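You operate a simulated robot arm through the tools that you are given. There is no shell and no other tool.

The job below is to be done with a simulated robot arm. You get a single attempt, and the scene is never put back.

TASK
Clear the bad fruit: mouldy one to waste, bruised one to juice.
Fine: the fruit on the sorting tray; both go down the chute, the mouldy one first; set the chute lever for each and leave it on juice. Where these are worked on the way, their far stop is far enough and under half their travel is too little: chute lever.

It is judged by the outcome, as a careful person would: the job done as asked, and still so three seconds after it is handed in. It fails if anything else is knocked over, pushed out of place, dropped, spilled or broken.

THE ROBOT
A 7-joint arm with a fingered hand, fixed in place. Base frame: the origin is on the floor under the middle of its stand, x ahead of it, y to its left, z up. Readings come in mm, rad, newtons and seconds.
It reaches about 900 mm from its shoulder. Its first joint turns from -2.897 to 2.897 rad. Payload 4 kg.
The tool frame sits at the grasp point between the pads (the TCP): z along the fingers, y along the line on which they close. The tips reach 26 mm beyond it. The gripper opens to 148 mm; its body begins 73 mm behind the TCP. The gripper is a hand of 3 fingers: y runs from the thumb to the fingers, the wrist lies at [0, 0, -239] in the tool frame, and closing takes about 1.5 s.
Orientation is told as [roll, pitch, yaw] about the base's x, y, z axes, in that order, counted from this pose: with the fingers straight down and closing along the base's y, the tool's x points along the base's -x, its y along +y and its z along -z.

THE INTERFACE
- The arm moves only by the tool step_arm. Its argument "targets" is text: rows parted by semicolons, each of 6 numbers parted by spaces: the shift along the tool's x, y, z in mm, then the turn, a rotation vector about the tool's x, y, z in rad. In form: tx ty tz ax ay az; .... A call has 1 to 20 rows; each row shifts and turns the commanded pose from where the row before left it, along the tool's axes as they then stand. "claw" is the opening in per cent of the stroke, from 0 (shut) to 100 (fully open), set as the call begins (left out, the last holds). Rows are played at 5 a second. More than 50 mm and 0.15 rad between two rows, or a gripper value outside its range, and nothing of the call is played. Where a pose cannot be reached the arm comes as near as it can. A force on the tool above 90 N (or 10 N above the force at the start of the call, whichever is more), or a blocked arm, ends the call early, and 0.2 s more pass. The fingers move at their own pace (about 72 mm/s each) and stop on an object; they squeeze with about 29 N. The grip force told is the motor's: it shows also when the fingers shut on nothing. Time passes only in rows, and 0.2 s behind the last, so rows that do not move let the fingers close. The reply holds the time, the measured pose of the TCP, the force on the tool along the base axes, the opening and the grip force, in the units named above and with some noise, with the torque about the TCP (base axes, N m) and any sound that the robot's microphone picked up, and new pictures: "pictures" is both (left out), scene, wrist or none.
- Cameras (640 x 400 px; columns grow to the right, rows downward): "scene" is fixed at [37.9, 495.8, 1627.2]; the picture's right is [-0.44, -0.90, 0.00], its down [-0.76, 0.38, -0.53] and it looks along [0.47, -0.23, -0.85] (base axes); focal length 270 px, centre (320, 200). "wrist" rides on the gripper at [68, -39, -90] in the tool frame; the picture's right is [0.50, 0.87, 0.00], its down [-0.66, 0.38, -0.65] and it looks along [-0.57, 0.33, 0.76] (tool axes); focal length 222 px, centre (320, 200). There is no depth. A picture from a camera that has moved, and an enlarged one, comes with that camera's place and axes in the base frame and with its lens. The place of the scene camera against the robot may be out by one fixed shift of up to 18 mm in any direction.
- slide_trunk(by): slides the trunk up (or, below 0, down) by that many mm; the arm rides with it, the base frame stays. It gives what a move gives, with no picture.
- preshape(shape): the hand has 3 fingers and takes this shape, open, in about a second: jaw (thumb against the fingers, like two jaws); tri (thumb and two fingers); tip (a fingertip pinch); poke (one finger out to press); point (the index stretched); flat (the hand flat); cup (the hand cupped); fist (a fist). The gripper value then closes the fingers along that shape, each until it touches; the sizes above hold for jaw. It gives what a move gives, with no picture.
- inspect(camera, box): a new picture of the part [left, top, right, bottom] of that camera's present view, enlarged. The clock stands still meanwhile.
- close_job(): hands the job in; it is judged then, once.

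Nothing tells you positions but the pictures and the camera data. Unless the task says otherwise, let go and move clear before handing in.

The tools are called by a JSON object that holds its "name" and its "arguments". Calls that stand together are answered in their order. step_arm: Moves the arm, as the interface text tells. Its arguments: {"type":"object","properties":{"targets":{"type":"string"},"claw":{"type":"number"},"pictures":{"type":"string","enum":["both","scene","wrist","none"]}},"required":["targets"]} The other tools are called the same way: slide_trunk (by) moves the trunk up or down; preshape (shape) gives the hand a shape; inspect (camera, box) takes an enlarged picture of a part of a camera's view; close_job () hands the job in.

At the start:

```text
time_s: 0.0
ee_pos: [421.9, 169.6, 1196.3]
tcp_rot: [0.0, 0.001, 0.0]
force: [0.0, 0.6, 0.3]
moment: [-0.01, 0.02, -0.02]
grip_width: 148.1
grasp_force: 0.0
shape: jaw
trunk travel left (down, up): [-525.0, 65.0]
```

scene: 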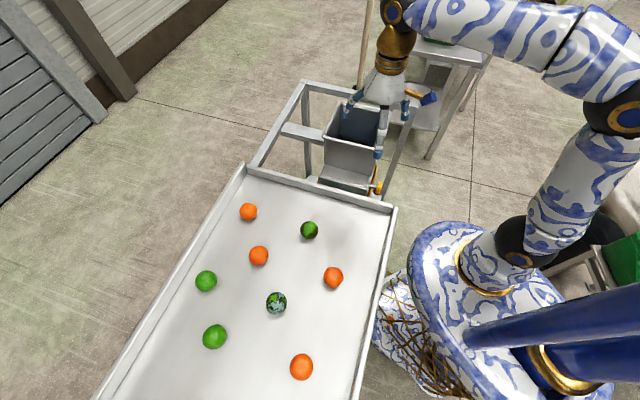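
wrist: 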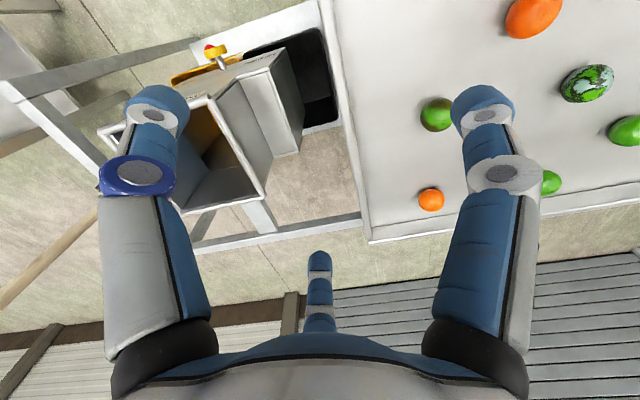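

I see a tray with eight fruits, a chute with a lever near the hand. The mouldy one looks like the mottled green fruit near the middle, the bruised one the dark-patched green near the chute; I'll look closer first.

{"name": "inspect", "arguments": {"camera": "scene", "box": [180, 180, 400, 390]}}

{"name": "inspect", "arguments": {"camera": "scene", "box": [280, 70, 460, 210]}}

{"name": "inspect", "arguments": {"camera": "wrist", "box": [100, 20, 360, 230]}}

{"name": "inspect", "arguments": {"camera": "wrist", "box": [400, 0, 640, 220]}}

```text
1.90 times, centred on (290, 285) of scene
camera zoom: at [37.9, 495.8, 1627.2], right [-0.44, -0.9, 0.0], down [-0.76, 0.38, -0.53], along [0.47, -0.23, -0.85], focal length 514 px, centre (377, 38)
```

zoom: 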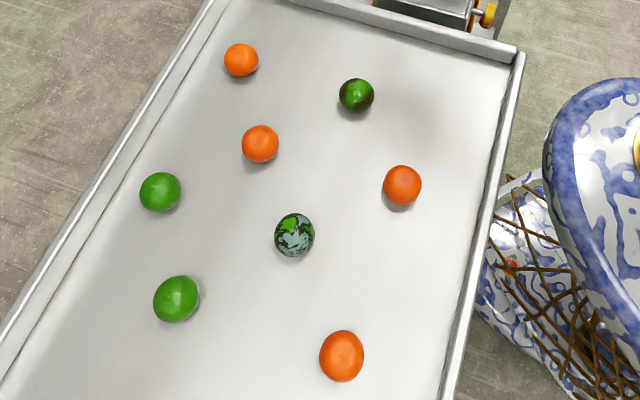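

```text
2.86 times, centred on (370, 140) of scene
camera zoom: at [37.9, 495.8, 1627.2], right [-0.44, -0.9, 0.0], down [-0.76, 0.38, -0.53], along [0.47, -0.23, -0.85], focal length 771 px, centre (177, 371)
```

zoom: 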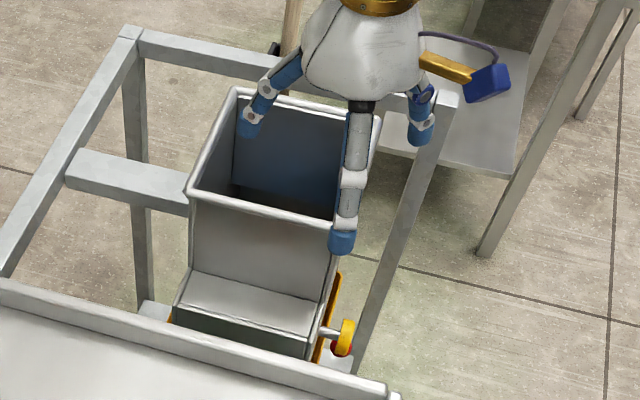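

```text
1.90 times, centred on (230, 125) of wrist
camera zoom: at [354.3, 132.0, 1287.1], right [-0.5, 0.87, 0.0], down [0.66, 0.38, 0.65], along [0.57, 0.33, -0.76], focal length 423 px, centre (491, 343)
```

zoom: 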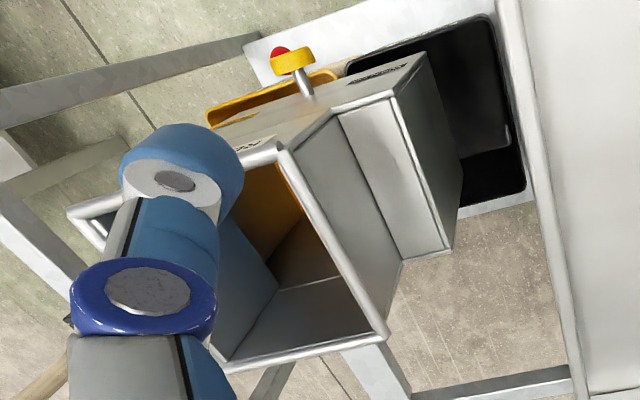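

```text
1.82 times, centred on (520, 110) of wrist
camera zoom: at [354.3, 132.0, 1287.1], right [-0.5, 0.87, 0.0], down [0.66, 0.38, 0.65], along [0.57, 0.33, -0.76], focal length 404 px, centre (-44, 364)
```

zoom: 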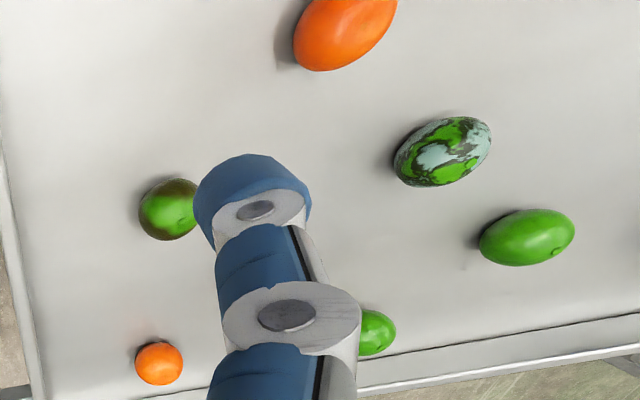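

The mottled green/grey fruit is roughly at (220, 537, 905) and the brown-patched one at (370, 370, 905); the hopper mouth is near (666, 37, 937) and the lever knob low at about (567, -61, 580). I'll zoom in on the lever and its labels before moving.

{"name": "inspect", "arguments": {"camera": "wrist", "box": [160, 30, 260, 95]}}

{"name": "inspect", "arguments": {"camera": "scene", "box": [340, 140, 420, 210]}}

{"name": "inspect", "arguments": {"camera": "scene", "box": [360, 0, 500, 160]}}

```text
6.15 times, centred on (210, 62) of wrist
camera zoom: at [354.3, 132.0, 1287.1], right [-0.5, 0.87, 0.0], down [0.66, 0.38, 0.65], along [0.57, 0.33, -0.76], focal length 1367 px, centre (997, 1046)
```

zoom: 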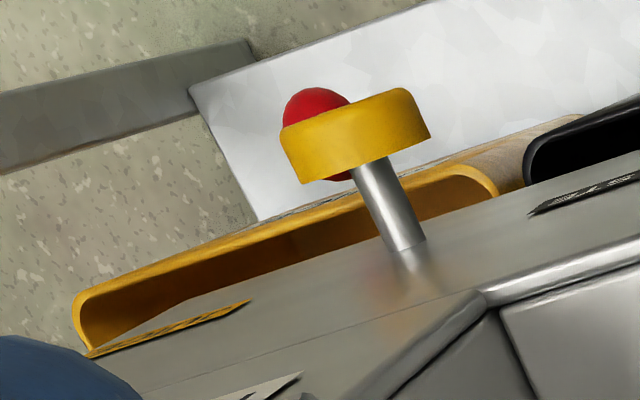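

```text
5.71 times, centred on (380, 175) of scene
camera zoom: at [37.9, 495.8, 1627.2], right [-0.44, -0.9, 0.0], down [-0.76, 0.38, -0.53], along [0.47, -0.23, -0.85], focal length 1542 px, centre (-23, 343)
```

zoom: 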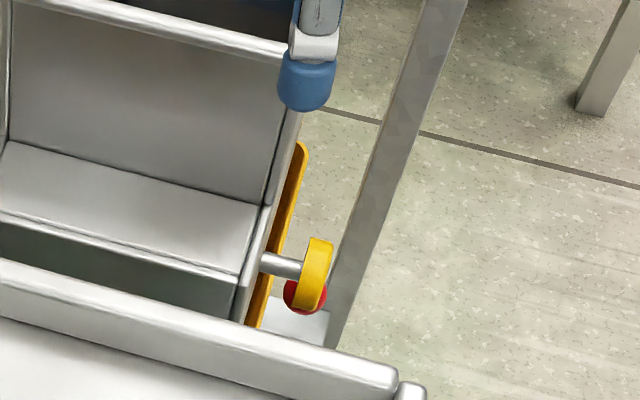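

```text
2.50 times, centred on (430, 80) of scene
camera zoom: at [37.9, 495.8, 1627.2], right [-0.44, -0.9, 0.0], down [-0.76, 0.38, -0.53], along [0.47, -0.23, -0.85], focal length 675 px, centre (45, 500)
```

zoom: 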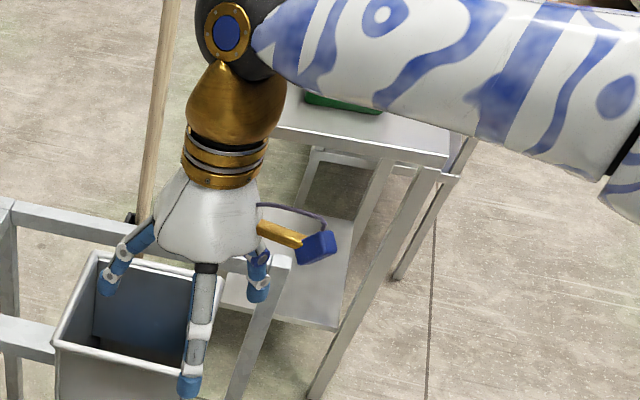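

The lever is a pivoting arm with a red knob on the robot-facing side of the chute. I'll move the hand to a viewpoint in front of that side, staying clear of the hopper and tray, to read the labels.

{"name": "step_arm", "arguments": {"targets": "1.67 -33 24 0 0 0; 1.67 -33 24 0 0 0; 1.67 -33 24 0 0 0; 1.67 -33 24 0 0 0; 1.67 -33 24 0 0 0; 1.67 -33 24 0 0 0; 1.67 -33 24 0 0 0; 1.67 -33 24 0 0 0; 1.67 -33 24 0 0 0; 1.67 -33 24 0 0 0; 1.67 -33 24 0 0 0; 1.67 -33 24 0 0 0; 0 0 0 0 0 -0.087; 0 0 0 0 0 -0.087; 0 0 0 0 0 -0.087"}}

```text
time_s: 3.2
ee_pos: [401.6, -227.1, 908.0]
tcp_rot: [-0.002, 0.001, 0.263]
force: [0.2, 1.3, 0.2]
moment: [0.03, 0.02, -0.04]
grip_width: 147.7
grasp_force: 0.1
shape: jaw
trunk travel left (down, up): [-525.0, 65.0]
camera wrist: at [346.4, -280.6, 999.3], right [-0.71, 0.71, 0.0], down [0.54, 0.53, 0.65], along [0.46, 0.46, -0.76], focal length 222 px, centre (320, 200)
```

scene: 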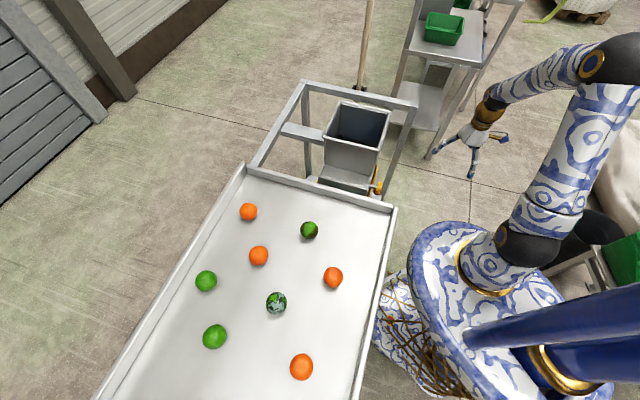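
wrist: 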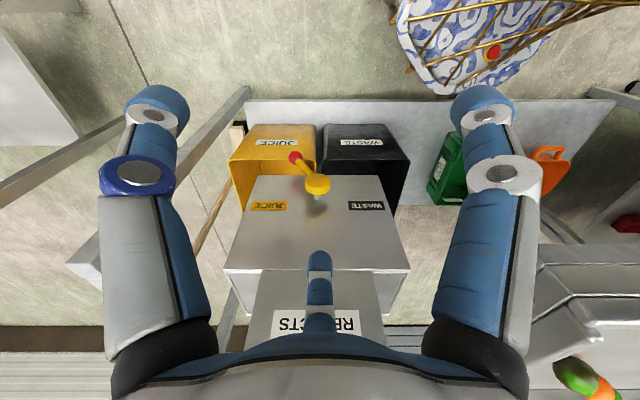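

The chute's face carries a JUICE label on one side and WASTE on the other, with the lever knob pointing to the juice side. Let me zoom in for detail.

{"name": "inspect", "arguments": {"camera": "wrist", "box": [220, 110, 430, 240]}}

{"name": "inspect", "arguments": {"camera": "wrist", "box": [280, 140, 350, 185]}}

{"name": "inspect", "arguments": {"camera": "scene", "box": [280, 70, 460, 210]}}

{"name": "inspect", "arguments": {"camera": "scene", "box": [345, 160, 405, 200]}}

```text
3.05 times, centred on (325, 175) of wrist
camera zoom: at [346.4, -280.6, 999.3], right [-0.71, 0.71, 0.0], down [0.54, 0.53, 0.65], along [0.46, 0.46, -0.76], focal length 677 px, centre (305, 276)
```

zoom: 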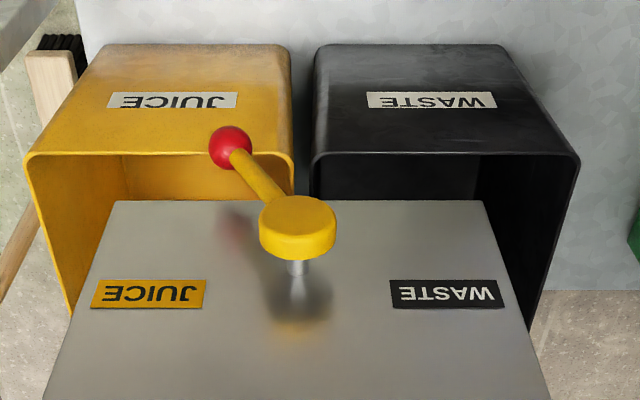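

```text
8.89 times, centred on (315, 162) of wrist
camera zoom: at [346.4, -280.6, 999.3], right [-0.71, 0.71, 0.0], down [0.54, 0.53, 0.65], along [0.46, 0.46, -0.76], focal length 1974 px, centre (364, 533)
```

zoom: 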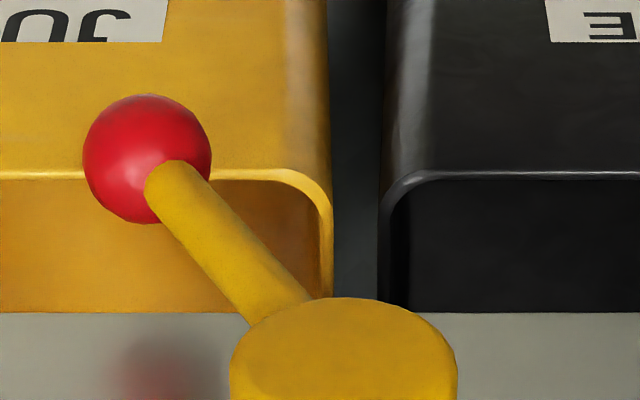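

```text
2.86 times, centred on (370, 140) of scene
camera zoom: at [37.9, 495.8, 1627.2], right [-0.44, -0.9, 0.0], down [-0.76, 0.38, -0.53], along [0.47, -0.23, -0.85], focal length 771 px, centre (177, 371)
```

zoom: 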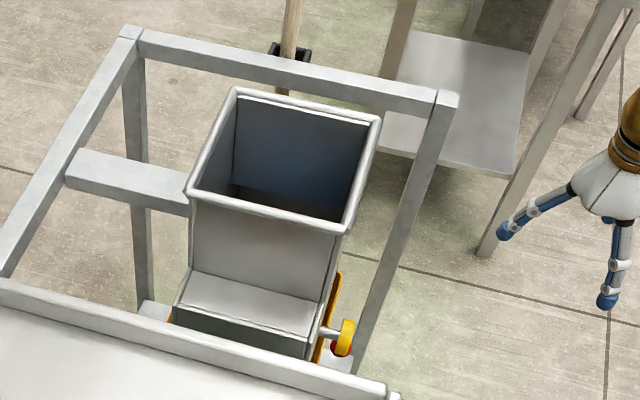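

```text
10.00 times, centred on (375, 180) of scene
camera zoom: at [37.9, 495.8, 1627.2], right [-0.44, -0.9, 0.0], down [-0.76, 0.38, -0.53], along [0.47, -0.23, -0.85], focal length 2698 px, centre (-230, 400)
```

zoom: 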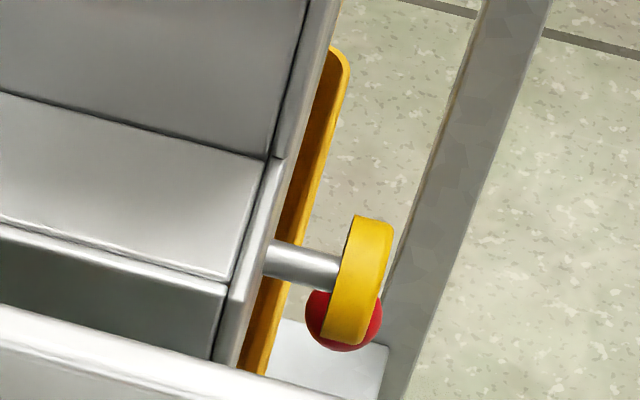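

The lever is a yellow hub at about u=354/v=-449/z=580 in the station frame, with the red knob hanging ~130 mm below it toward JUICE, so it must go to WASTE first. Before acting I'll test how the hand's shapes look while in free space.

{"name": "step_arm", "arguments": {"targets": "0 0 0 0 0 0; 0 0 0 0 0 0; 0 0 0 0 0 0; 0 0 0 0 0 0; 0 0 0 0 0 0", "claw": 45}}

{"name": "preshape", "arguments": {"shape": "tri"}}

{"name": "step_arm", "arguments": {"targets": "0 0 0 0 0 0; 0 0 0 0 0 0; 0 0 0 0 0 0; 0 0 0 0 0 0; 0 0 0 0 0 0", "claw": 45}}

```text
time_s: 4.4
ee_pos: [401.3, -227.6, 909.5]
tcp_rot: [-0.001, 0.0, 0.259]
force: [-0.2, -0.1, 0.0]
moment: [0.0, -0.01, 0.01]
grip_width: 67.2
grasp_force: 0.1
shape: jaw
trunk travel left (down, up): [-525.0, 65.0]
camera wrist: at [346.4, -280.4, 999.4], right [-0.71, 0.71, 0.0], down [0.54, 0.53, 0.65], along [0.46, 0.46, -0.76], focal length 222 px, centre (320, 200)
```

scene: 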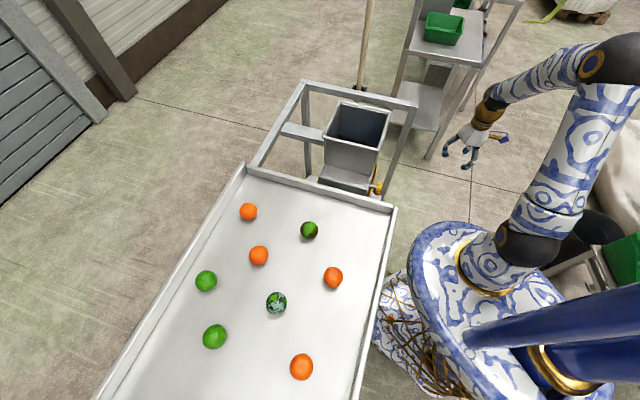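
wrist: 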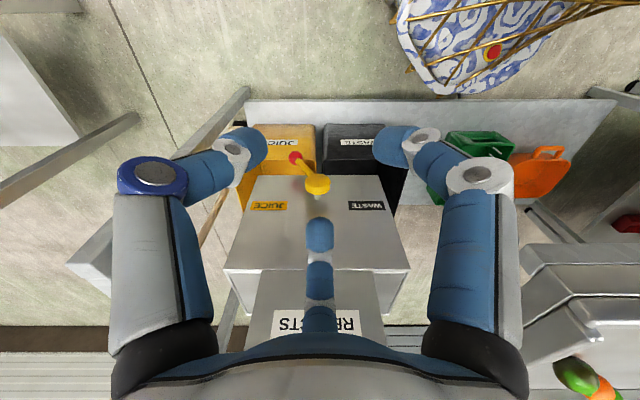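

```text
time_s: 5.3
ee_pos: [401.3, -226.2, 909.1]
tcp_rot: [0.001, -0.001, 0.259]
force: [-0.5, 0.6, 0.6]
moment: [0.02, -0.02, -0.01]
grip_width: 148.0
grasp_force: 0.0
shape: tri
trunk travel left (down, up): [-525.0, 65.0]
```

```text
time_s: 6.5
ee_pos: [401.8, -227.4, 909.1]
tcp_rot: [0.001, 0.0, 0.261]
force: [0.2, 0.0, 0.2]
moment: [-0.01, -0.01, 0.04]
grip_width: 67.4
grasp_force: 0.1
shape: tri
trunk travel left (down, up): [-525.0, 65.0]
camera wrist: at [346.4, -280.4, 999.4], right [-0.71, 0.71, 0.0], down [0.54, 0.53, 0.65], along [0.46, 0.46, -0.76], focal length 222 px, centre (320, 200)
```

scene: 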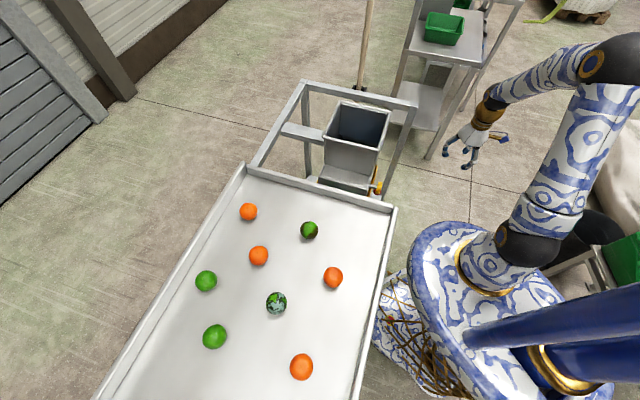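
wrist: 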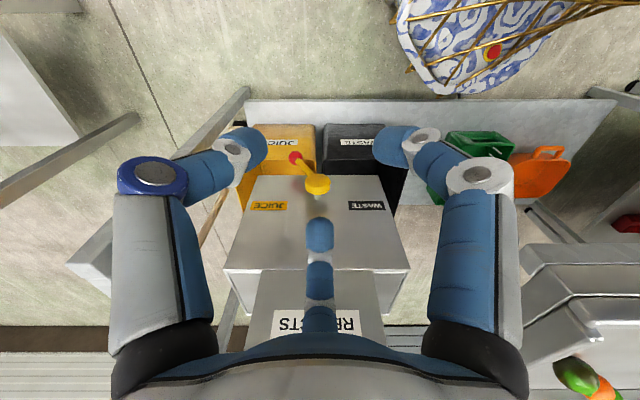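

Jaw and tri both close three fingers radially, good for round fruit. I'll check the single-finger shape for pushing the lever.

{"name": "preshape", "arguments": {"shape": "point"}}

{"name": "step_arm", "arguments": {"targets": "0 0 0 0 0 0"}}

{"name": "preshape", "arguments": {"shape": "poke"}}

{"name": "step_arm", "arguments": {"targets": "0 0 0 0 0 0"}}

```text
time_s: 7.4
ee_pos: [402.7, -226.2, 908.7]
tcp_rot: [0.001, 0.001, 0.261]
force: [0.4, -0.1, 0.4]
moment: [-0.01, 0.01, -0.03]
grip_width: 142.1
grasp_force: 0.1
shape: point
trunk travel left (down, up): [-525.0, 65.0]
```

```text
time_s: 7.8
ee_pos: [401.4, -226.8, 908.5]
tcp_rot: [-0.002, 0.0, 0.259]
force: [0.0, 0.8, -0.5]
moment: [-0.02, 0.02, -0.03]
grip_width: 142.1
grasp_force: 0.1
shape: point
trunk travel left (down, up): [-525.0, 65.0]
camera wrist: at [346.4, -280.4, 999.4], right [-0.71, 0.71, 0.0], down [0.54, 0.53, 0.65], along [0.46, 0.46, -0.76], focal length 222 px, centre (320, 200)
```

scene: 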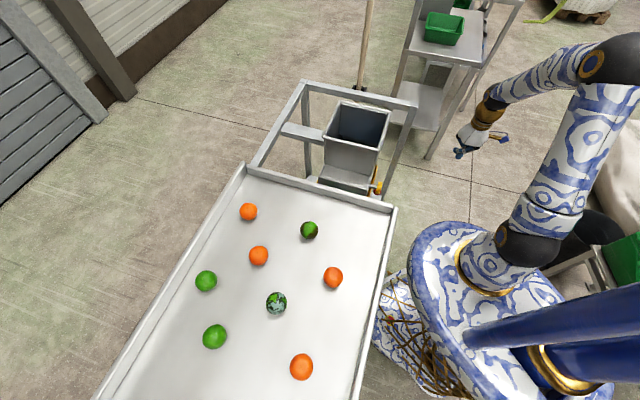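
wrist: 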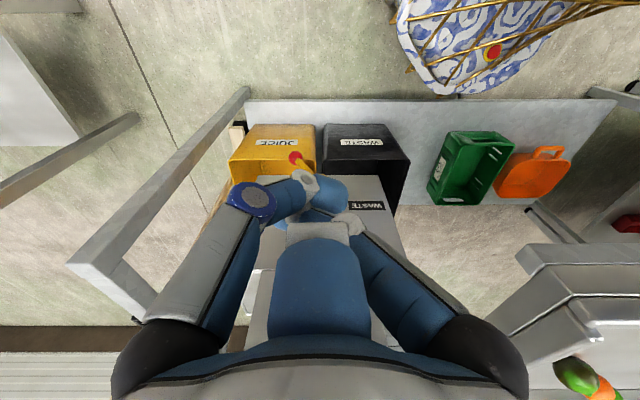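

```text
time_s: 8.7
ee_pos: [401.6, -226.2, 908.1]
tcp_rot: [0.0, 0.001, 0.26]
force: [0.9, -0.8, -0.7]
moment: [0.0, 0.01, 0.02]
grip_width: 0.2
grasp_force: 0.0
shape: poke
trunk travel left (down, up): [-525.0, 65.0]
```

```text
time_s: 9.1
ee_pos: [402.2, -226.8, 907.8]
tcp_rot: [0.0, -0.001, 0.261]
force: [-0.4, -0.4, 0.5]
moment: [-0.03, 0.0, -0.03]
grip_width: 0.2
grasp_force: 0.2
shape: poke
trunk travel left (down, up): [-525.0, 65.0]
camera wrist: at [346.4, -280.4, 999.4], right [-0.71, 0.71, 0.0], down [0.54, 0.53, 0.65], along [0.46, 0.46, -0.76], focal length 222 px, centre (320, 200)
```

scene: 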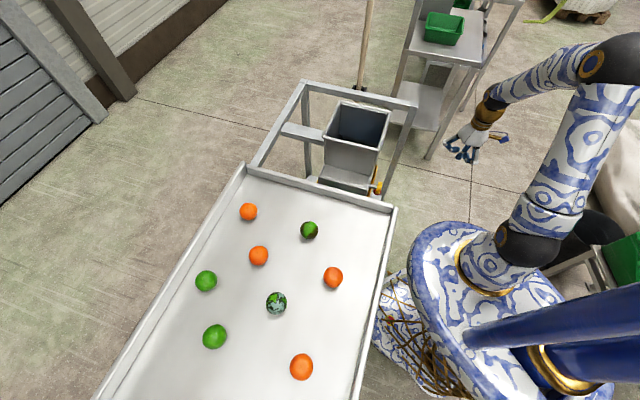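
wrist: 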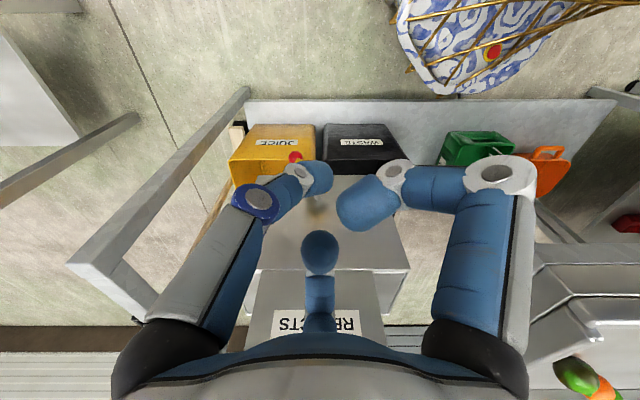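

I now know the hand; a closed hand pointing horizontally at the chute face should push the knob safely. I'll go to jaw, close it, yaw square to the station and move to the juice side of the lever while still high.

{"name": "preshape", "arguments": {"shape": "jaw"}}

{"name": "step_arm", "arguments": {"targets": "0 0 0 0 0 -0.131; 0 0 0 0 0 -0.131; 0 0 0 0 0 -0.131; 0 0 0 0 0 -0.131; -29 -27 0 0 0 0; -29 -27 0 0 0 0; -29 -27 0 0 0 0; -29 -27 0 0 0 0; -29 -27 0 0 0 0; 0 0 0 0 0 0", "claw": 0}}

{"name": "slide_trunk", "arguments": {"by": -200}}

```text
time_s: 10.0
ee_pos: [401.4, -227.3, 909.4]
tcp_rot: [0.001, 0.002, 0.262]
force: [-0.3, 0.6, -1.4]
moment: [0.01, 0.0, 0.0]
grip_width: 148.0
grasp_force: 0.0
shape: jaw
trunk travel left (down, up): [-525.0, 65.0]
```

```text
time_s: 12.2
ee_pos: [600.1, -217.4, 906.5]
tcp_rot: [0.0, 0.0, 0.787]
force: [0.1, 0.6, -0.4]
moment: [0.01, -0.02, 0.03]
grip_width: 0.1
grasp_force: 29.1
shape: jaw
trunk travel left (down, up): [-525.0, 65.0]
camera wrist: at [580.4, -292.1, 998.3], right [-0.97, 0.26, 0.0], down [0.2, 0.73, 0.65], along [0.17, 0.63, -0.76], focal length 222 px, centre (320, 200)
```

scene: 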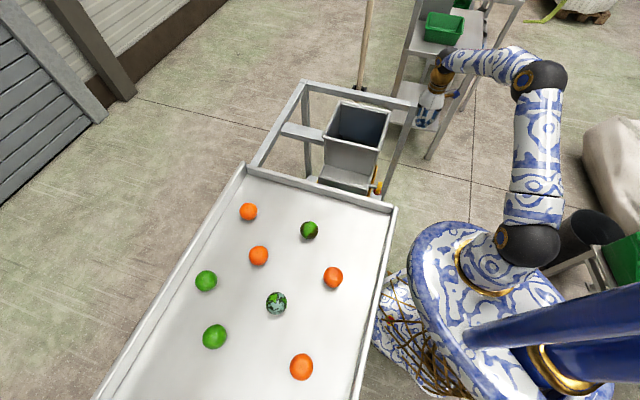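
wrist: 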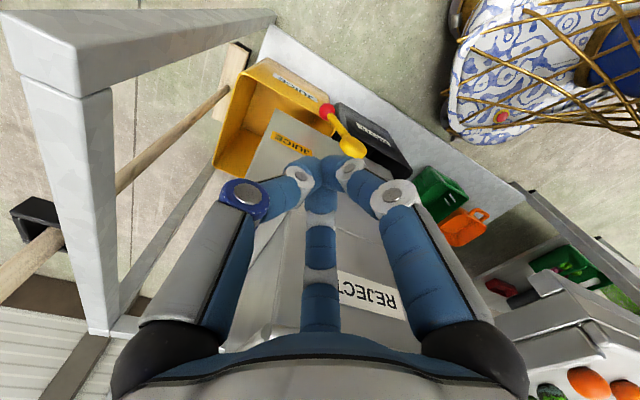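

```text
time_s: 14.4
ee_pos: [599.4, -218.2, 707.9]
tcp_rot: [0.0, 0.001, 0.786]
force: [0.6, 0.9, -0.4]
moment: [-0.01, 0.02, 0.0]
grip_width: 0.1
grasp_force: 29.3
shape: jaw
trunk travel left (down, up): [-325.0, 265.0]
```

The hand is now in front of the chute on the juice side of the lever, clear of the frame leg. Next I pitch the hand so the closed fingers point horizontally at the chute face.

{"name": "step_arm", "arguments": {"targets": "0 0 0 0 -0.14 0; 0 0 0 0 -0.14 0; 0 0 0 0 -0.14 0; 0 0 0 0 -0.14 0; 0 0 0 0 -0.14 0; 0 0 0 0 -0.14 0; 0 0 0 0 -0.14 0; 0 0 0 0 -0.14 0; 0 0 0 0 -0.14 0; 0 0 0 0 -0.14 0; 0 0 0 0 0 0"}}

```text
time_s: 16.8
ee_pos: [600.1, -218.7, 707.0]
tcp_rot: [-0.002, -1.401, 0.785]
force: [0.1, -0.5, 0.7]
moment: [-0.04, 0.03, -0.03]
grip_width: 0.0
grasp_force: 29.5
shape: jaw
trunk travel left (down, up): [-325.0, 265.0]
camera wrist: at [556.6, -315.5, 656.6], right [-0.67, 0.55, -0.49], down [-0.65, -0.11, 0.76], along [0.36, 0.83, 0.43], focal length 222 px, centre (320, 200)
```

scene: 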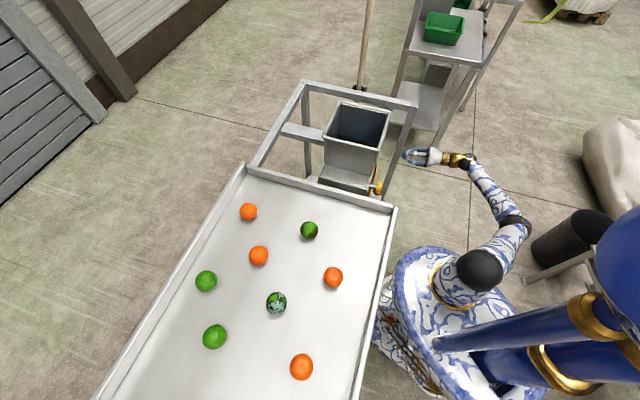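
wrist: 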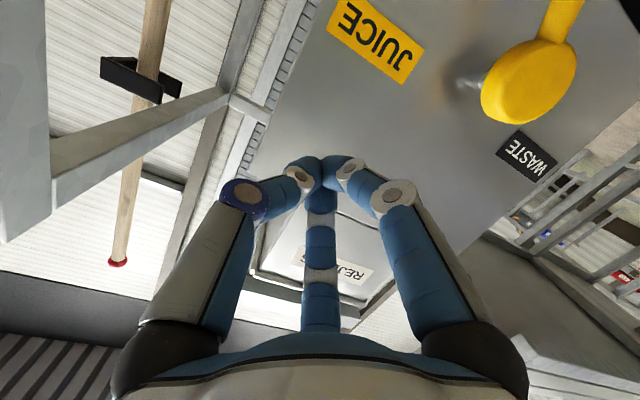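

The hand is horizontal facing the chute. I'll lower it to the knob's height, still short of the lever and to its juice side, then check the view.

{"name": "step_arm", "arguments": {"targets": "40.5 0 7 0 0 0; 40.5 0 7 0 0 0; 40.5 0 7 0 0 0; 40.5 0 7 0 0 0; 40.5 0 7 0 0 0; 40.5 0 7 0 0 0; 0 0 0 0 0 0"}}

```text
time_s: 18.4
ee_pos: [585.9, -165.9, 652.9]
tcp_rot: [0.051, -1.378, 0.733]
force: [0.4, 0.4, -0.3]
moment: [0.01, 0.05, -0.01]
grip_width: 0.0
grasp_force: 28.9
shape: jaw
out of reach, approached as far as the arm can: row 1, 2, 3, 4, 5, 6
trunk travel left (down, up): [-325.0, 265.0]
camera wrist: at [540.5, -263.5, 603.5], right [-0.68, 0.55, -0.48], down [-0.63, -0.1, 0.77], along [0.38, 0.83, 0.41], focal length 222 px, centre (320, 200)
```

scene: 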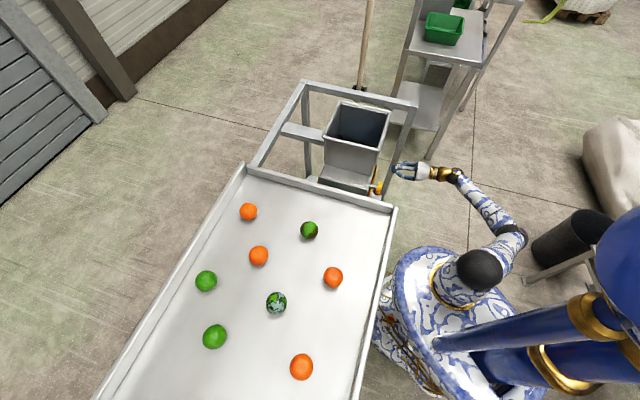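
wrist: 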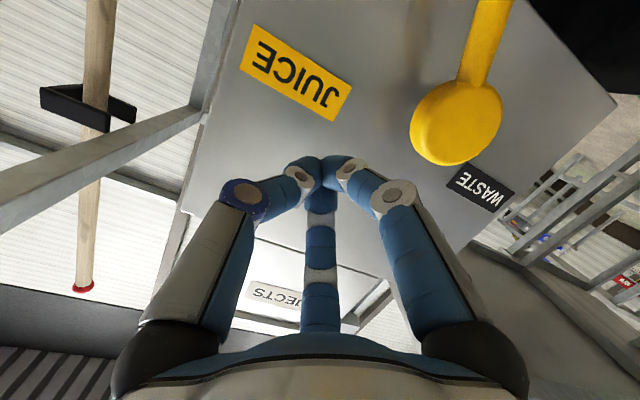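

The arm ran out of reach and drifted nearer to the lever than I want, so I'll back up to the previous height and use the trunk to go lower instead.

{"name": "step_arm", "arguments": {"targets": "-40.5 0 -7 0 0 0; -40.5 0 -7 0 0 0; -40.5 0 -7 0 0 0; 0 0 0 0 0 0", "pictures": "none"}}

```text
time_s: 19.4
ee_pos: [584.8, -167.2, 778.2]
tcp_rot: [0.002, -1.4, 0.782]
force: [0.7, 0.1, 0.2]
moment: [-0.01, -0.02, 0.03]
grip_width: 0.0
grasp_force: 29.2
shape: jaw
trunk travel left (down, up): [-325.0, 265.0]
```

Back up at z≈778 with the right orientation. I'll shift away from the lever to its juice side and lower the trunk in stages.

{"name": "step_arm", "arguments": {"targets": "1.7 -16 -10 0 0 0; 1.7 -16 -10 0 0 0; 1.7 -16 -10 0 0 0; 0 0 0 0 0 0", "pictures": "none"}}

{"name": "slide_trunk", "arguments": {"by": -150}}

{"name": "step_arm", "arguments": {"targets": "0 0 0 0 0 0"}}

```text
time_s: 20.4
ee_pos: [596.6, -223.0, 775.2]
tcp_rot: [0.0, -1.399, 0.785]
force: [0.8, -0.3, -0.4]
moment: [-0.06, 0.01, 0.0]
grip_width: 0.2
grasp_force: 28.9
shape: jaw
trunk travel left (down, up): [-325.0, 265.0]
```

```text
time_s: 22.1
ee_pos: [596.7, -223.9, 626.0]
tcp_rot: [-0.001, -1.4, 0.784]
force: [-0.4, 0.0, -0.3]
moment: [-0.03, 0.0, -0.01]
grip_width: 0.1
grasp_force: 29.0
shape: jaw
trunk travel left (down, up): [-175.0, 415.0]
```

```text
time_s: 22.5
ee_pos: [595.5, -224.0, 625.6]
tcp_rot: [0.001, -1.399, 0.783]
force: [0.1, 0.0, -0.9]
moment: [-0.03, -0.02, -0.02]
grip_width: 0.0
grasp_force: 28.9
shape: jaw
trunk travel left (down, up): [-175.0, 415.0]
camera wrist: at [552.6, -320.4, 575.4], right [-0.67, 0.55, -0.49], down [-0.64, -0.11, 0.76], along [0.36, 0.83, 0.43], focal length 222 px, centre (320, 200)
```

scene: 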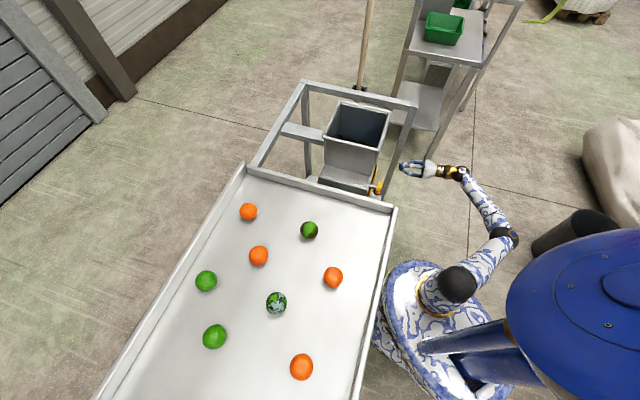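
wrist: 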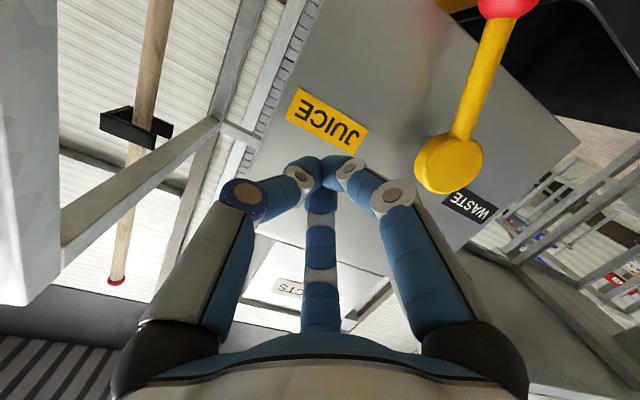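

All is clear and the knob is coming into view. I'll slide down the rest.

{"name": "slide_trunk", "arguments": {"by": -150}}

{"name": "step_arm", "arguments": {"targets": "0 0 0 0 0 0"}}

```text
time_s: 24.3
ee_pos: [596.3, -222.5, 475.6]
tcp_rot: [-0.001, -1.4, 0.785]
force: [0.2, 0.8, -0.3]
moment: [0.01, 0.01, 0.0]
grip_width: 0.0
grasp_force: 29.1
shape: jaw
trunk travel left (down, up): [-25.0, 565.0]
```

```text
time_s: 24.7
ee_pos: [596.3, -223.1, 475.2]
tcp_rot: [-0.001, -1.399, 0.784]
force: [0.6, 0.2, -0.8]
moment: [0.02, 0.01, 0.02]
grip_width: 0.0
grasp_force: 29.4
shape: jaw
trunk travel left (down, up): [-25.0, 565.0]
camera wrist: at [552.6, -320.4, 425.3], right [-0.67, 0.55, -0.49], down [-0.64, -0.11, 0.76], along [0.36, 0.83, 0.43], focal length 222 px, centre (320, 200)
```

scene: 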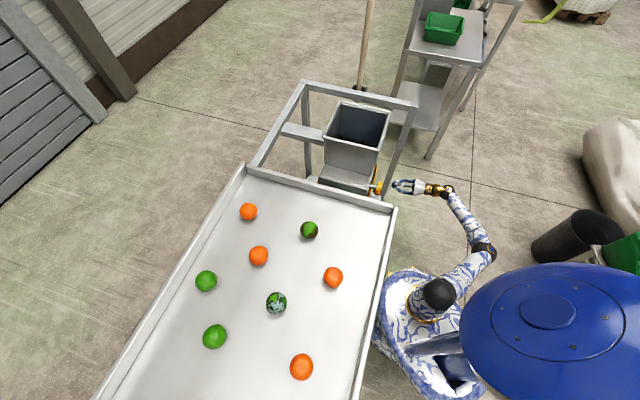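
wrist: 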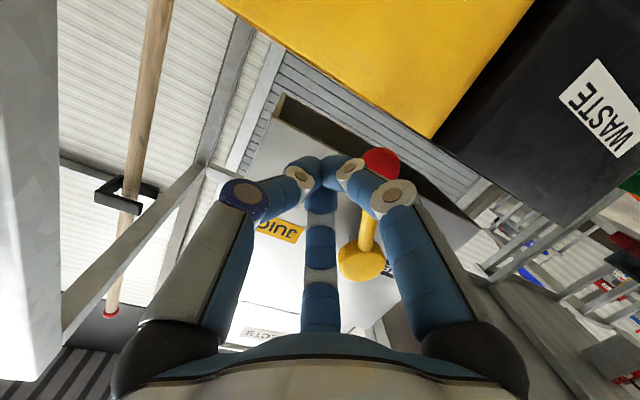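

The knob is at about u=355, v=-510, z=462, agreeing with my earlier estimate. I'll move the closed fingertips forward to sit just beside it on the juice side.

{"name": "step_arm", "arguments": {"targets": "-1.5 0 20.3 0 0 0; -1.5 0 20.3 0 0 0; -1.5 0 20.3 0 0 0; -1.5 0 20.3 0 0 0; 0 0 0 0 0 0"}}

```text
time_s: 25.9
ee_pos: [652.9, -165.4, 469.6]
tcp_rot: [0.001, -1.399, 0.782]
force: [0.8, 0.1, 0.7]
moment: [0.0, -0.03, 0.03]
grip_width: 0.1
grasp_force: 29.0
shape: jaw
trunk travel left (down, up): [-25.0, 565.0]
camera wrist: at [609.3, -262.4, 418.0], right [-0.67, 0.55, -0.49], down [-0.64, -0.11, 0.76], along [0.36, 0.83, 0.43], focal length 222 px, centre (320, 200)
```

scene: 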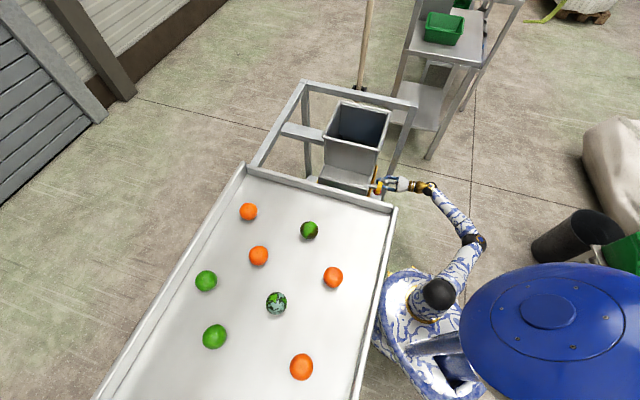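
wrist: 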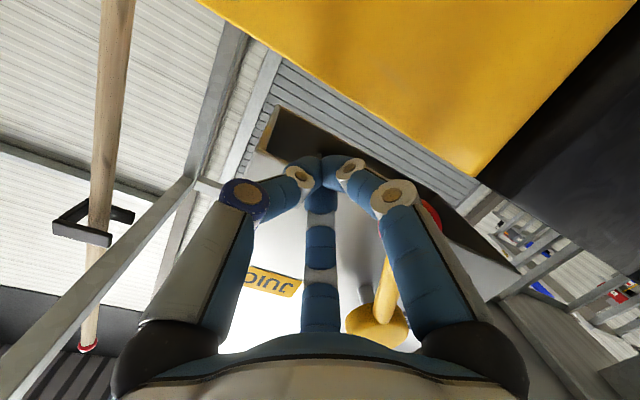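

The fingertips are level with the knob, about 25 mm to its juice side. I'll push slowly toward WASTE and watch the force.

{"name": "step_arm", "arguments": {"targets": "0 8 0 0 0 0; 0 8 0 0 0 0; 0 8 0 0 0 0; 0 8 0 0 0 0; 0 8 0 0 0 0; 0 8 0 0 0 0; 0 8 0 0 0 0; 0 8 0 0 0 0", "pictures": "wrist"}}

```text
time_s: 27.7
ee_pos: [608.3, -118.6, 468.2]
tcp_rot: [0.003, -1.401, 0.785]
force: [-0.4, 0.0, 0.0]
moment: [0.0, -0.02, -0.02]
grip_width: 0.0
grasp_force: 29.0
shape: jaw
trunk travel left (down, up): [-25.0, 565.0]
camera wrist: at [565.3, -216.0, 418.2], right [-0.67, 0.55, -0.49], down [-0.64, -0.11, 0.76], along [0.36, 0.83, 0.43], focal length 222 px, centre (320, 200)
```

wrist: 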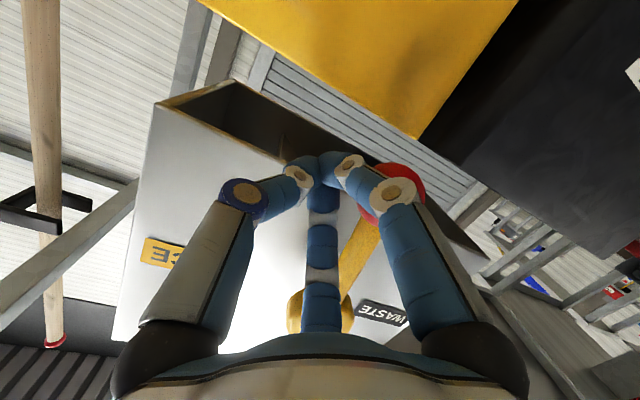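

The knob is moving (now around v=-474) with negligible force. I'll keep pushing toward the WASTE stop.

{"name": "step_arm", "arguments": {"targets": "0 8 0 0 0 0; 0 8 0 0 0 0; 0 8 0 0 0 0; 0 8 0 0 0 0; 0 8 0 0 0 0; 0 8 0 0 0 0; 0 8 0 0 0 0; 0 8 0 0 0 0; 0 6 0 0 0 0", "pictures": "both"}}

```text
time_s: 29.7
ee_pos: [558.5, -71.3, 468.4]
tcp_rot: [-0.001, -1.4, 0.784]
force: [0.2, 0.5, -0.8]
moment: [0.0, 0.01, -0.03]
grip_width: 0.0
grasp_force: 29.4
shape: jaw
trunk travel left (down, up): [-25.0, 565.0]
camera wrist: at [514.9, -167.5, 416.9], right [-0.67, 0.55, -0.49], down [-0.64, -0.11, 0.76], along [0.36, 0.83, 0.43], focal length 222 px, centre (320, 200)
```

scene: 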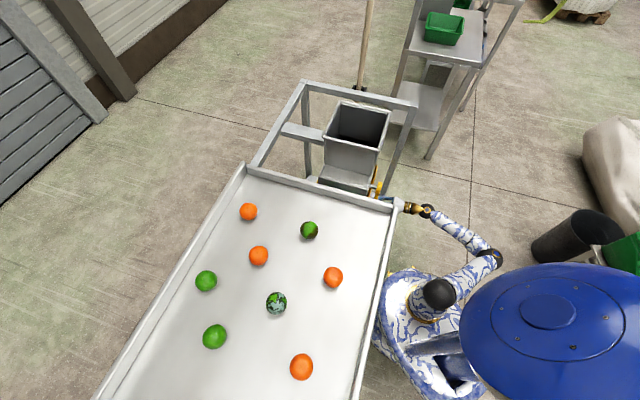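
wrist: 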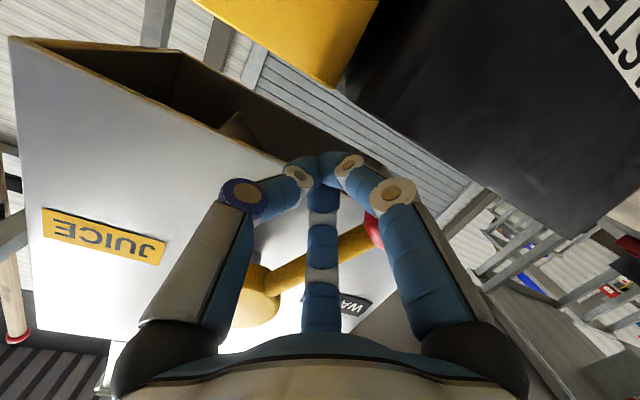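

The knob is now around v=-395, roughly mirrored to the waste side, with no stop felt yet. I'll nudge further gently to find the far stop.

{"name": "step_arm", "arguments": {"targets": "0 5 0 0 0 0; 0 5 0 0 0 0; 0 5 0 0 0 0; 0 5 0 0 0 0", "pictures": "wrist"}}

```text
time_s: 30.7
ee_pos: [545.9, -59.8, 467.2]
tcp_rot: [0.006, -1.399, 0.774]
force: [6.6, -12.5, -4.1]
moment: [0.19, 0.12, -0.01]
grip_width: 0.2
grasp_force: 29.1
shape: jaw
trunk travel left (down, up): [-25.0, 565.0]
camera wrist: at [501.7, -156.5, 416.8], right [-0.67, 0.56, -0.49], down [-0.64, -0.11, 0.76], along [0.37, 0.82, 0.43], focal length 222 px, centre (320, 200)
```

wrist: 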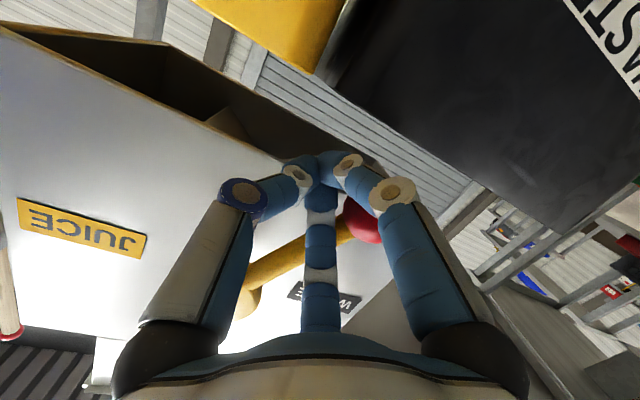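

The force rose to ~14 N with the knob at about v=-389: that's the WASTE stop. I'll back off from the knob and then withdraw, then check it stays.

{"name": "step_arm", "arguments": {"targets": "0 -8 0 0 0 0; 0 -8 0 0 0 0; 3.4 0 -20 0 0 0; 3.4 0 -20 0 0 0; 3.4 0 -20 0 0 0; 3.4 0 -20 0 0 0; 3.4 0 -20 0 0 0; 0 0 0 0 0 0"}}

```text
time_s: 32.5
ee_pos: [483.2, -139.2, 467.3]
tcp_rot: [0.001, -1.399, 0.785]
force: [-0.1, 0.3, -0.4]
moment: [0.01, 0.03, 0.0]
grip_width: 0.2
grasp_force: 28.8
shape: jaw
trunk travel left (down, up): [-25.0, 565.0]
camera wrist: at [440.1, -237.0, 416.6], right [-0.67, 0.55, -0.49], down [-0.64, -0.11, 0.76], along [0.36, 0.83, 0.43], focal length 222 px, centre (320, 200)
```

scene: 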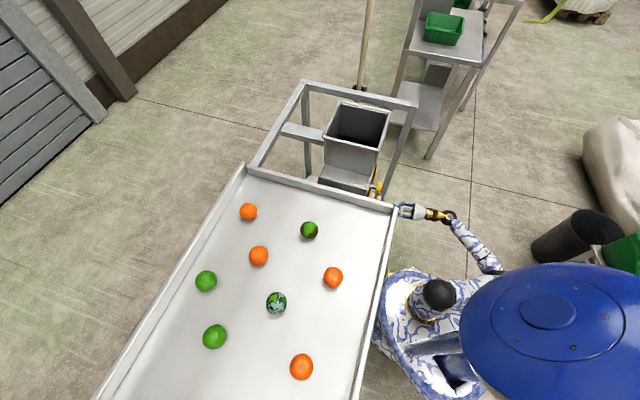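
wrist: 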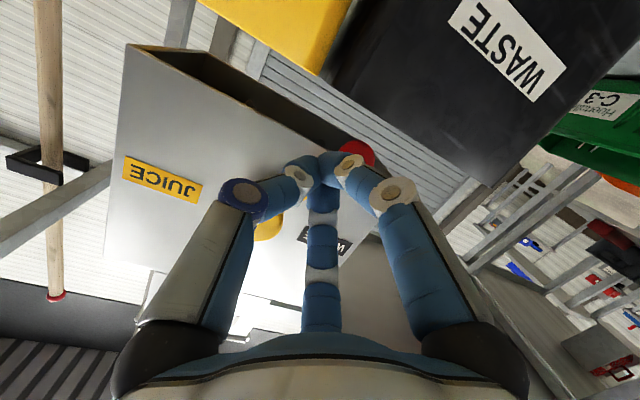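

The lever stays at WASTE after withdrawal. Now I raise the trunk, bring the fingers back to pointing down, and open up to go for the mouldy fruit.

{"name": "slide_trunk", "arguments": {"by": 400}}

{"name": "step_arm", "arguments": {"targets": "0 0 0 0 0.14 0; 0 0 0 0 0.14 0; 0 0 0 0 0.14 0; 0 0 0 0 0.14 0; 0 0 0 0 0.14 0; 0 0 0 0 0.14 0; 0 0 0 0 0.14 0; 0 0 0 0 0.14 0; 0 0 0 0 0.14 0; 0 0 0 0 0.14 0; 0 0 0 0 0 0"}}

```text
time_s: 36.3
ee_pos: [483.5, -138.9, 867.6]
tcp_rot: [0.0, -1.4, 0.785]
force: [0.4, 0.0, -1.3]
moment: [-0.03, -0.01, -0.01]
grip_width: 0.0
grasp_force: 29.0
shape: jaw
trunk travel left (down, up): [-425.0, 165.0]
```

```text
time_s: 38.7
ee_pos: [484.6, -140.4, 867.2]
tcp_rot: [0.001, 0.001, 0.785]
force: [-0.8, -0.1, 0.8]
moment: [-0.02, 0.01, -0.01]
grip_width: 0.0
grasp_force: 28.2
shape: jaw
trunk travel left (down, up): [-425.0, 165.0]
camera wrist: at [463.5, -213.7, 958.5], right [-0.97, 0.26, 0.0], down [0.2, 0.73, 0.65], along [0.17, 0.63, -0.76], focal length 222 px, centre (320, 200)
```

scene: 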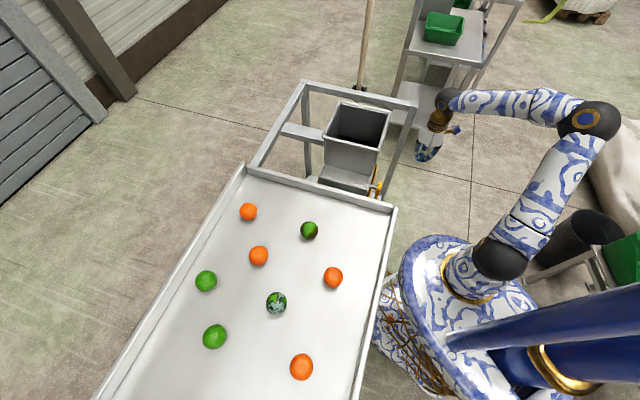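
wrist: 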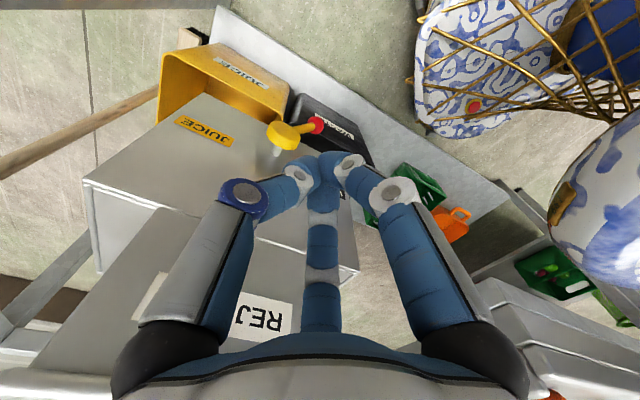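

Lever reads WASTE from here. Now I rise and travel over the tray to hover above the mouldy fruit with the hand partly open.

{"name": "step_arm", "arguments": {"targets": "0 20 -38 0 0 0; 0 20 -38 0 0 0; 0 20 -38 0 0 0; 0 20 -38 0 0 0; 0 20 -38 0 0 0; -20.86 40.4 0 0 0 0; -20.86 40.4 0 0 0 0; -20.86 40.4 0 0 0 0; -20.86 40.4 0 0 0 0; -20.86 40.4 0 0 0 0; -20.86 40.4 0 0 0 0; -20.86 40.4 0 0 0 0; -20.86 40.4 0 0 0 0; -20.86 40.4 0 0 0 0; -20.86 40.4 0 0 0 0; -20.86 40.4 0 0 0 0; -20.86 40.4 0 0 0 0; -20.86 40.4 0 0 0 0; -20.86 40.4 0 0 0 0; 0 0 0 0 0 0", "claw": 75}}

```text
time_s: 42.9
ee_pos: [219.3, 537.5, 1054.8]
tcp_rot: [0.0, 0.001, 0.785]
force: [-0.1, 0.7, -1.0]
moment: [0.01, -0.02, 0.0]
grip_width: 110.6
grasp_force: 0.0
shape: jaw
trunk travel left (down, up): [-425.0, 165.0]
camera wrist: at [200.2, 464.8, 1146.4], right [-0.97, 0.26, 0.0], down [0.2, 0.73, 0.65], along [0.17, 0.63, -0.76], focal length 222 px, centre (320, 200)
```

scene: 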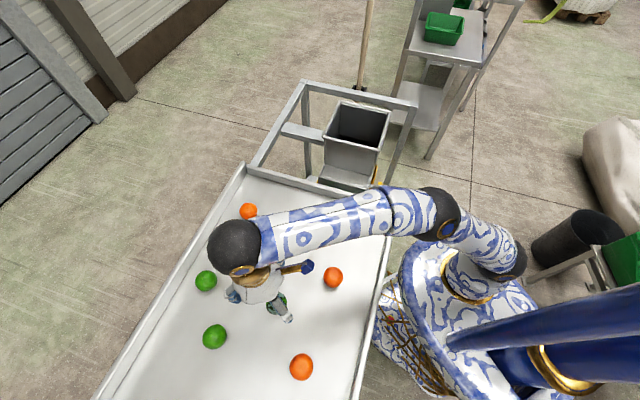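
wrist: 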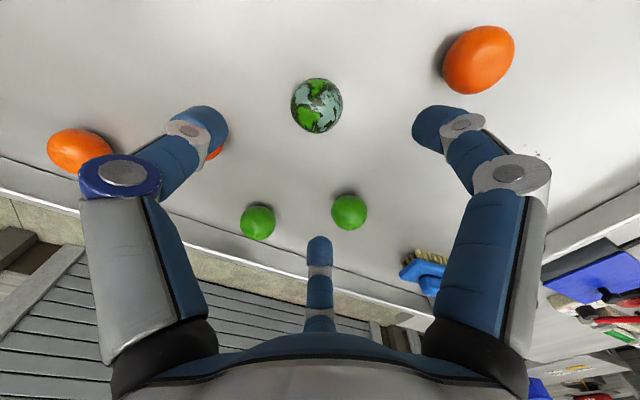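

The mouldy fruit is almost exactly where predicted under the hand. I'll take a zoom, then descend partway and recheck.

{"name": "inspect", "arguments": {"camera": "wrist", "box": [240, 50, 400, 150]}}

{"name": "step_arm", "arguments": {"targets": "0 0 25 0 0 0; 0 0 25 0 0 0; 0 0 25 0 0 0; 0 0 0 0 0 0", "pictures": "wrist"}}

{"name": "inspect", "arguments": {"camera": "wrist", "box": [240, 80, 400, 180]}}

```text
4.00 times, centred on (320, 100) of wrist
camera zoom: at [200.2, 464.8, 1146.4], right [-0.97, 0.26, 0.0], down [0.2, 0.73, 0.65], along [0.17, 0.63, -0.76], focal length 888 px, centre (320, 600)
```

zoom: 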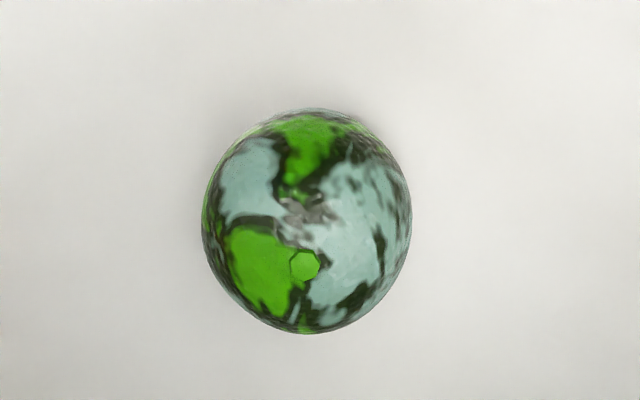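

```text
time_s: 43.9
ee_pos: [220.4, 539.1, 980.6]
tcp_rot: [0.001, 0.0, 0.785]
force: [-0.7, 0.2, 0.6]
moment: [0.02, -0.01, 0.01]
grip_width: 110.8
grasp_force: 0.0
shape: jaw
trunk travel left (down, up): [-425.0, 165.0]
camera wrist: at [199.9, 465.5, 1071.5], right [-0.97, 0.26, 0.0], down [0.2, 0.73, 0.65], along [0.17, 0.63, -0.76], focal length 222 px, centre (320, 200)
```

wrist: 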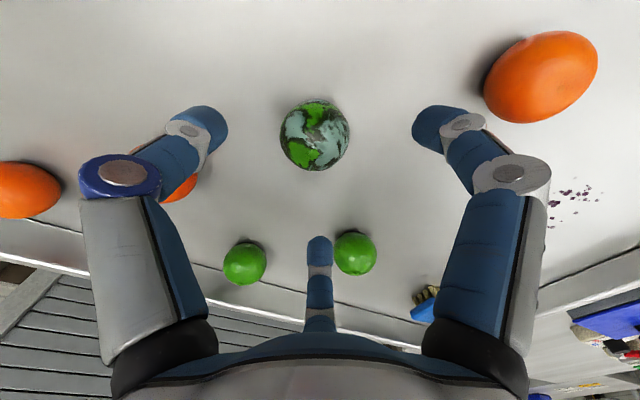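

```text
4.00 times, centred on (320, 130) of wrist
camera zoom: at [199.9, 465.5, 1071.5], right [-0.97, 0.26, 0.0], down [0.2, 0.73, 0.65], along [0.17, 0.63, -0.76], focal length 888 px, centre (320, 480)
```

zoom: 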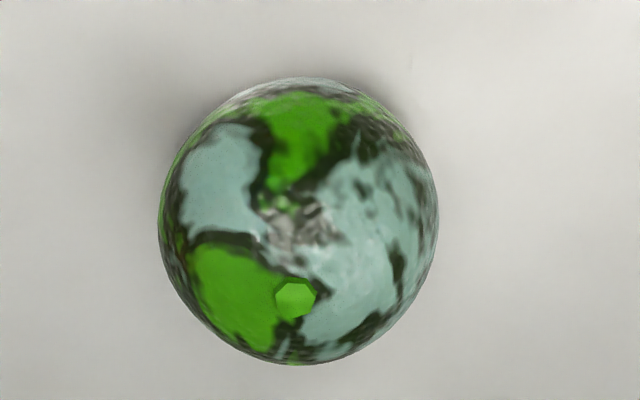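

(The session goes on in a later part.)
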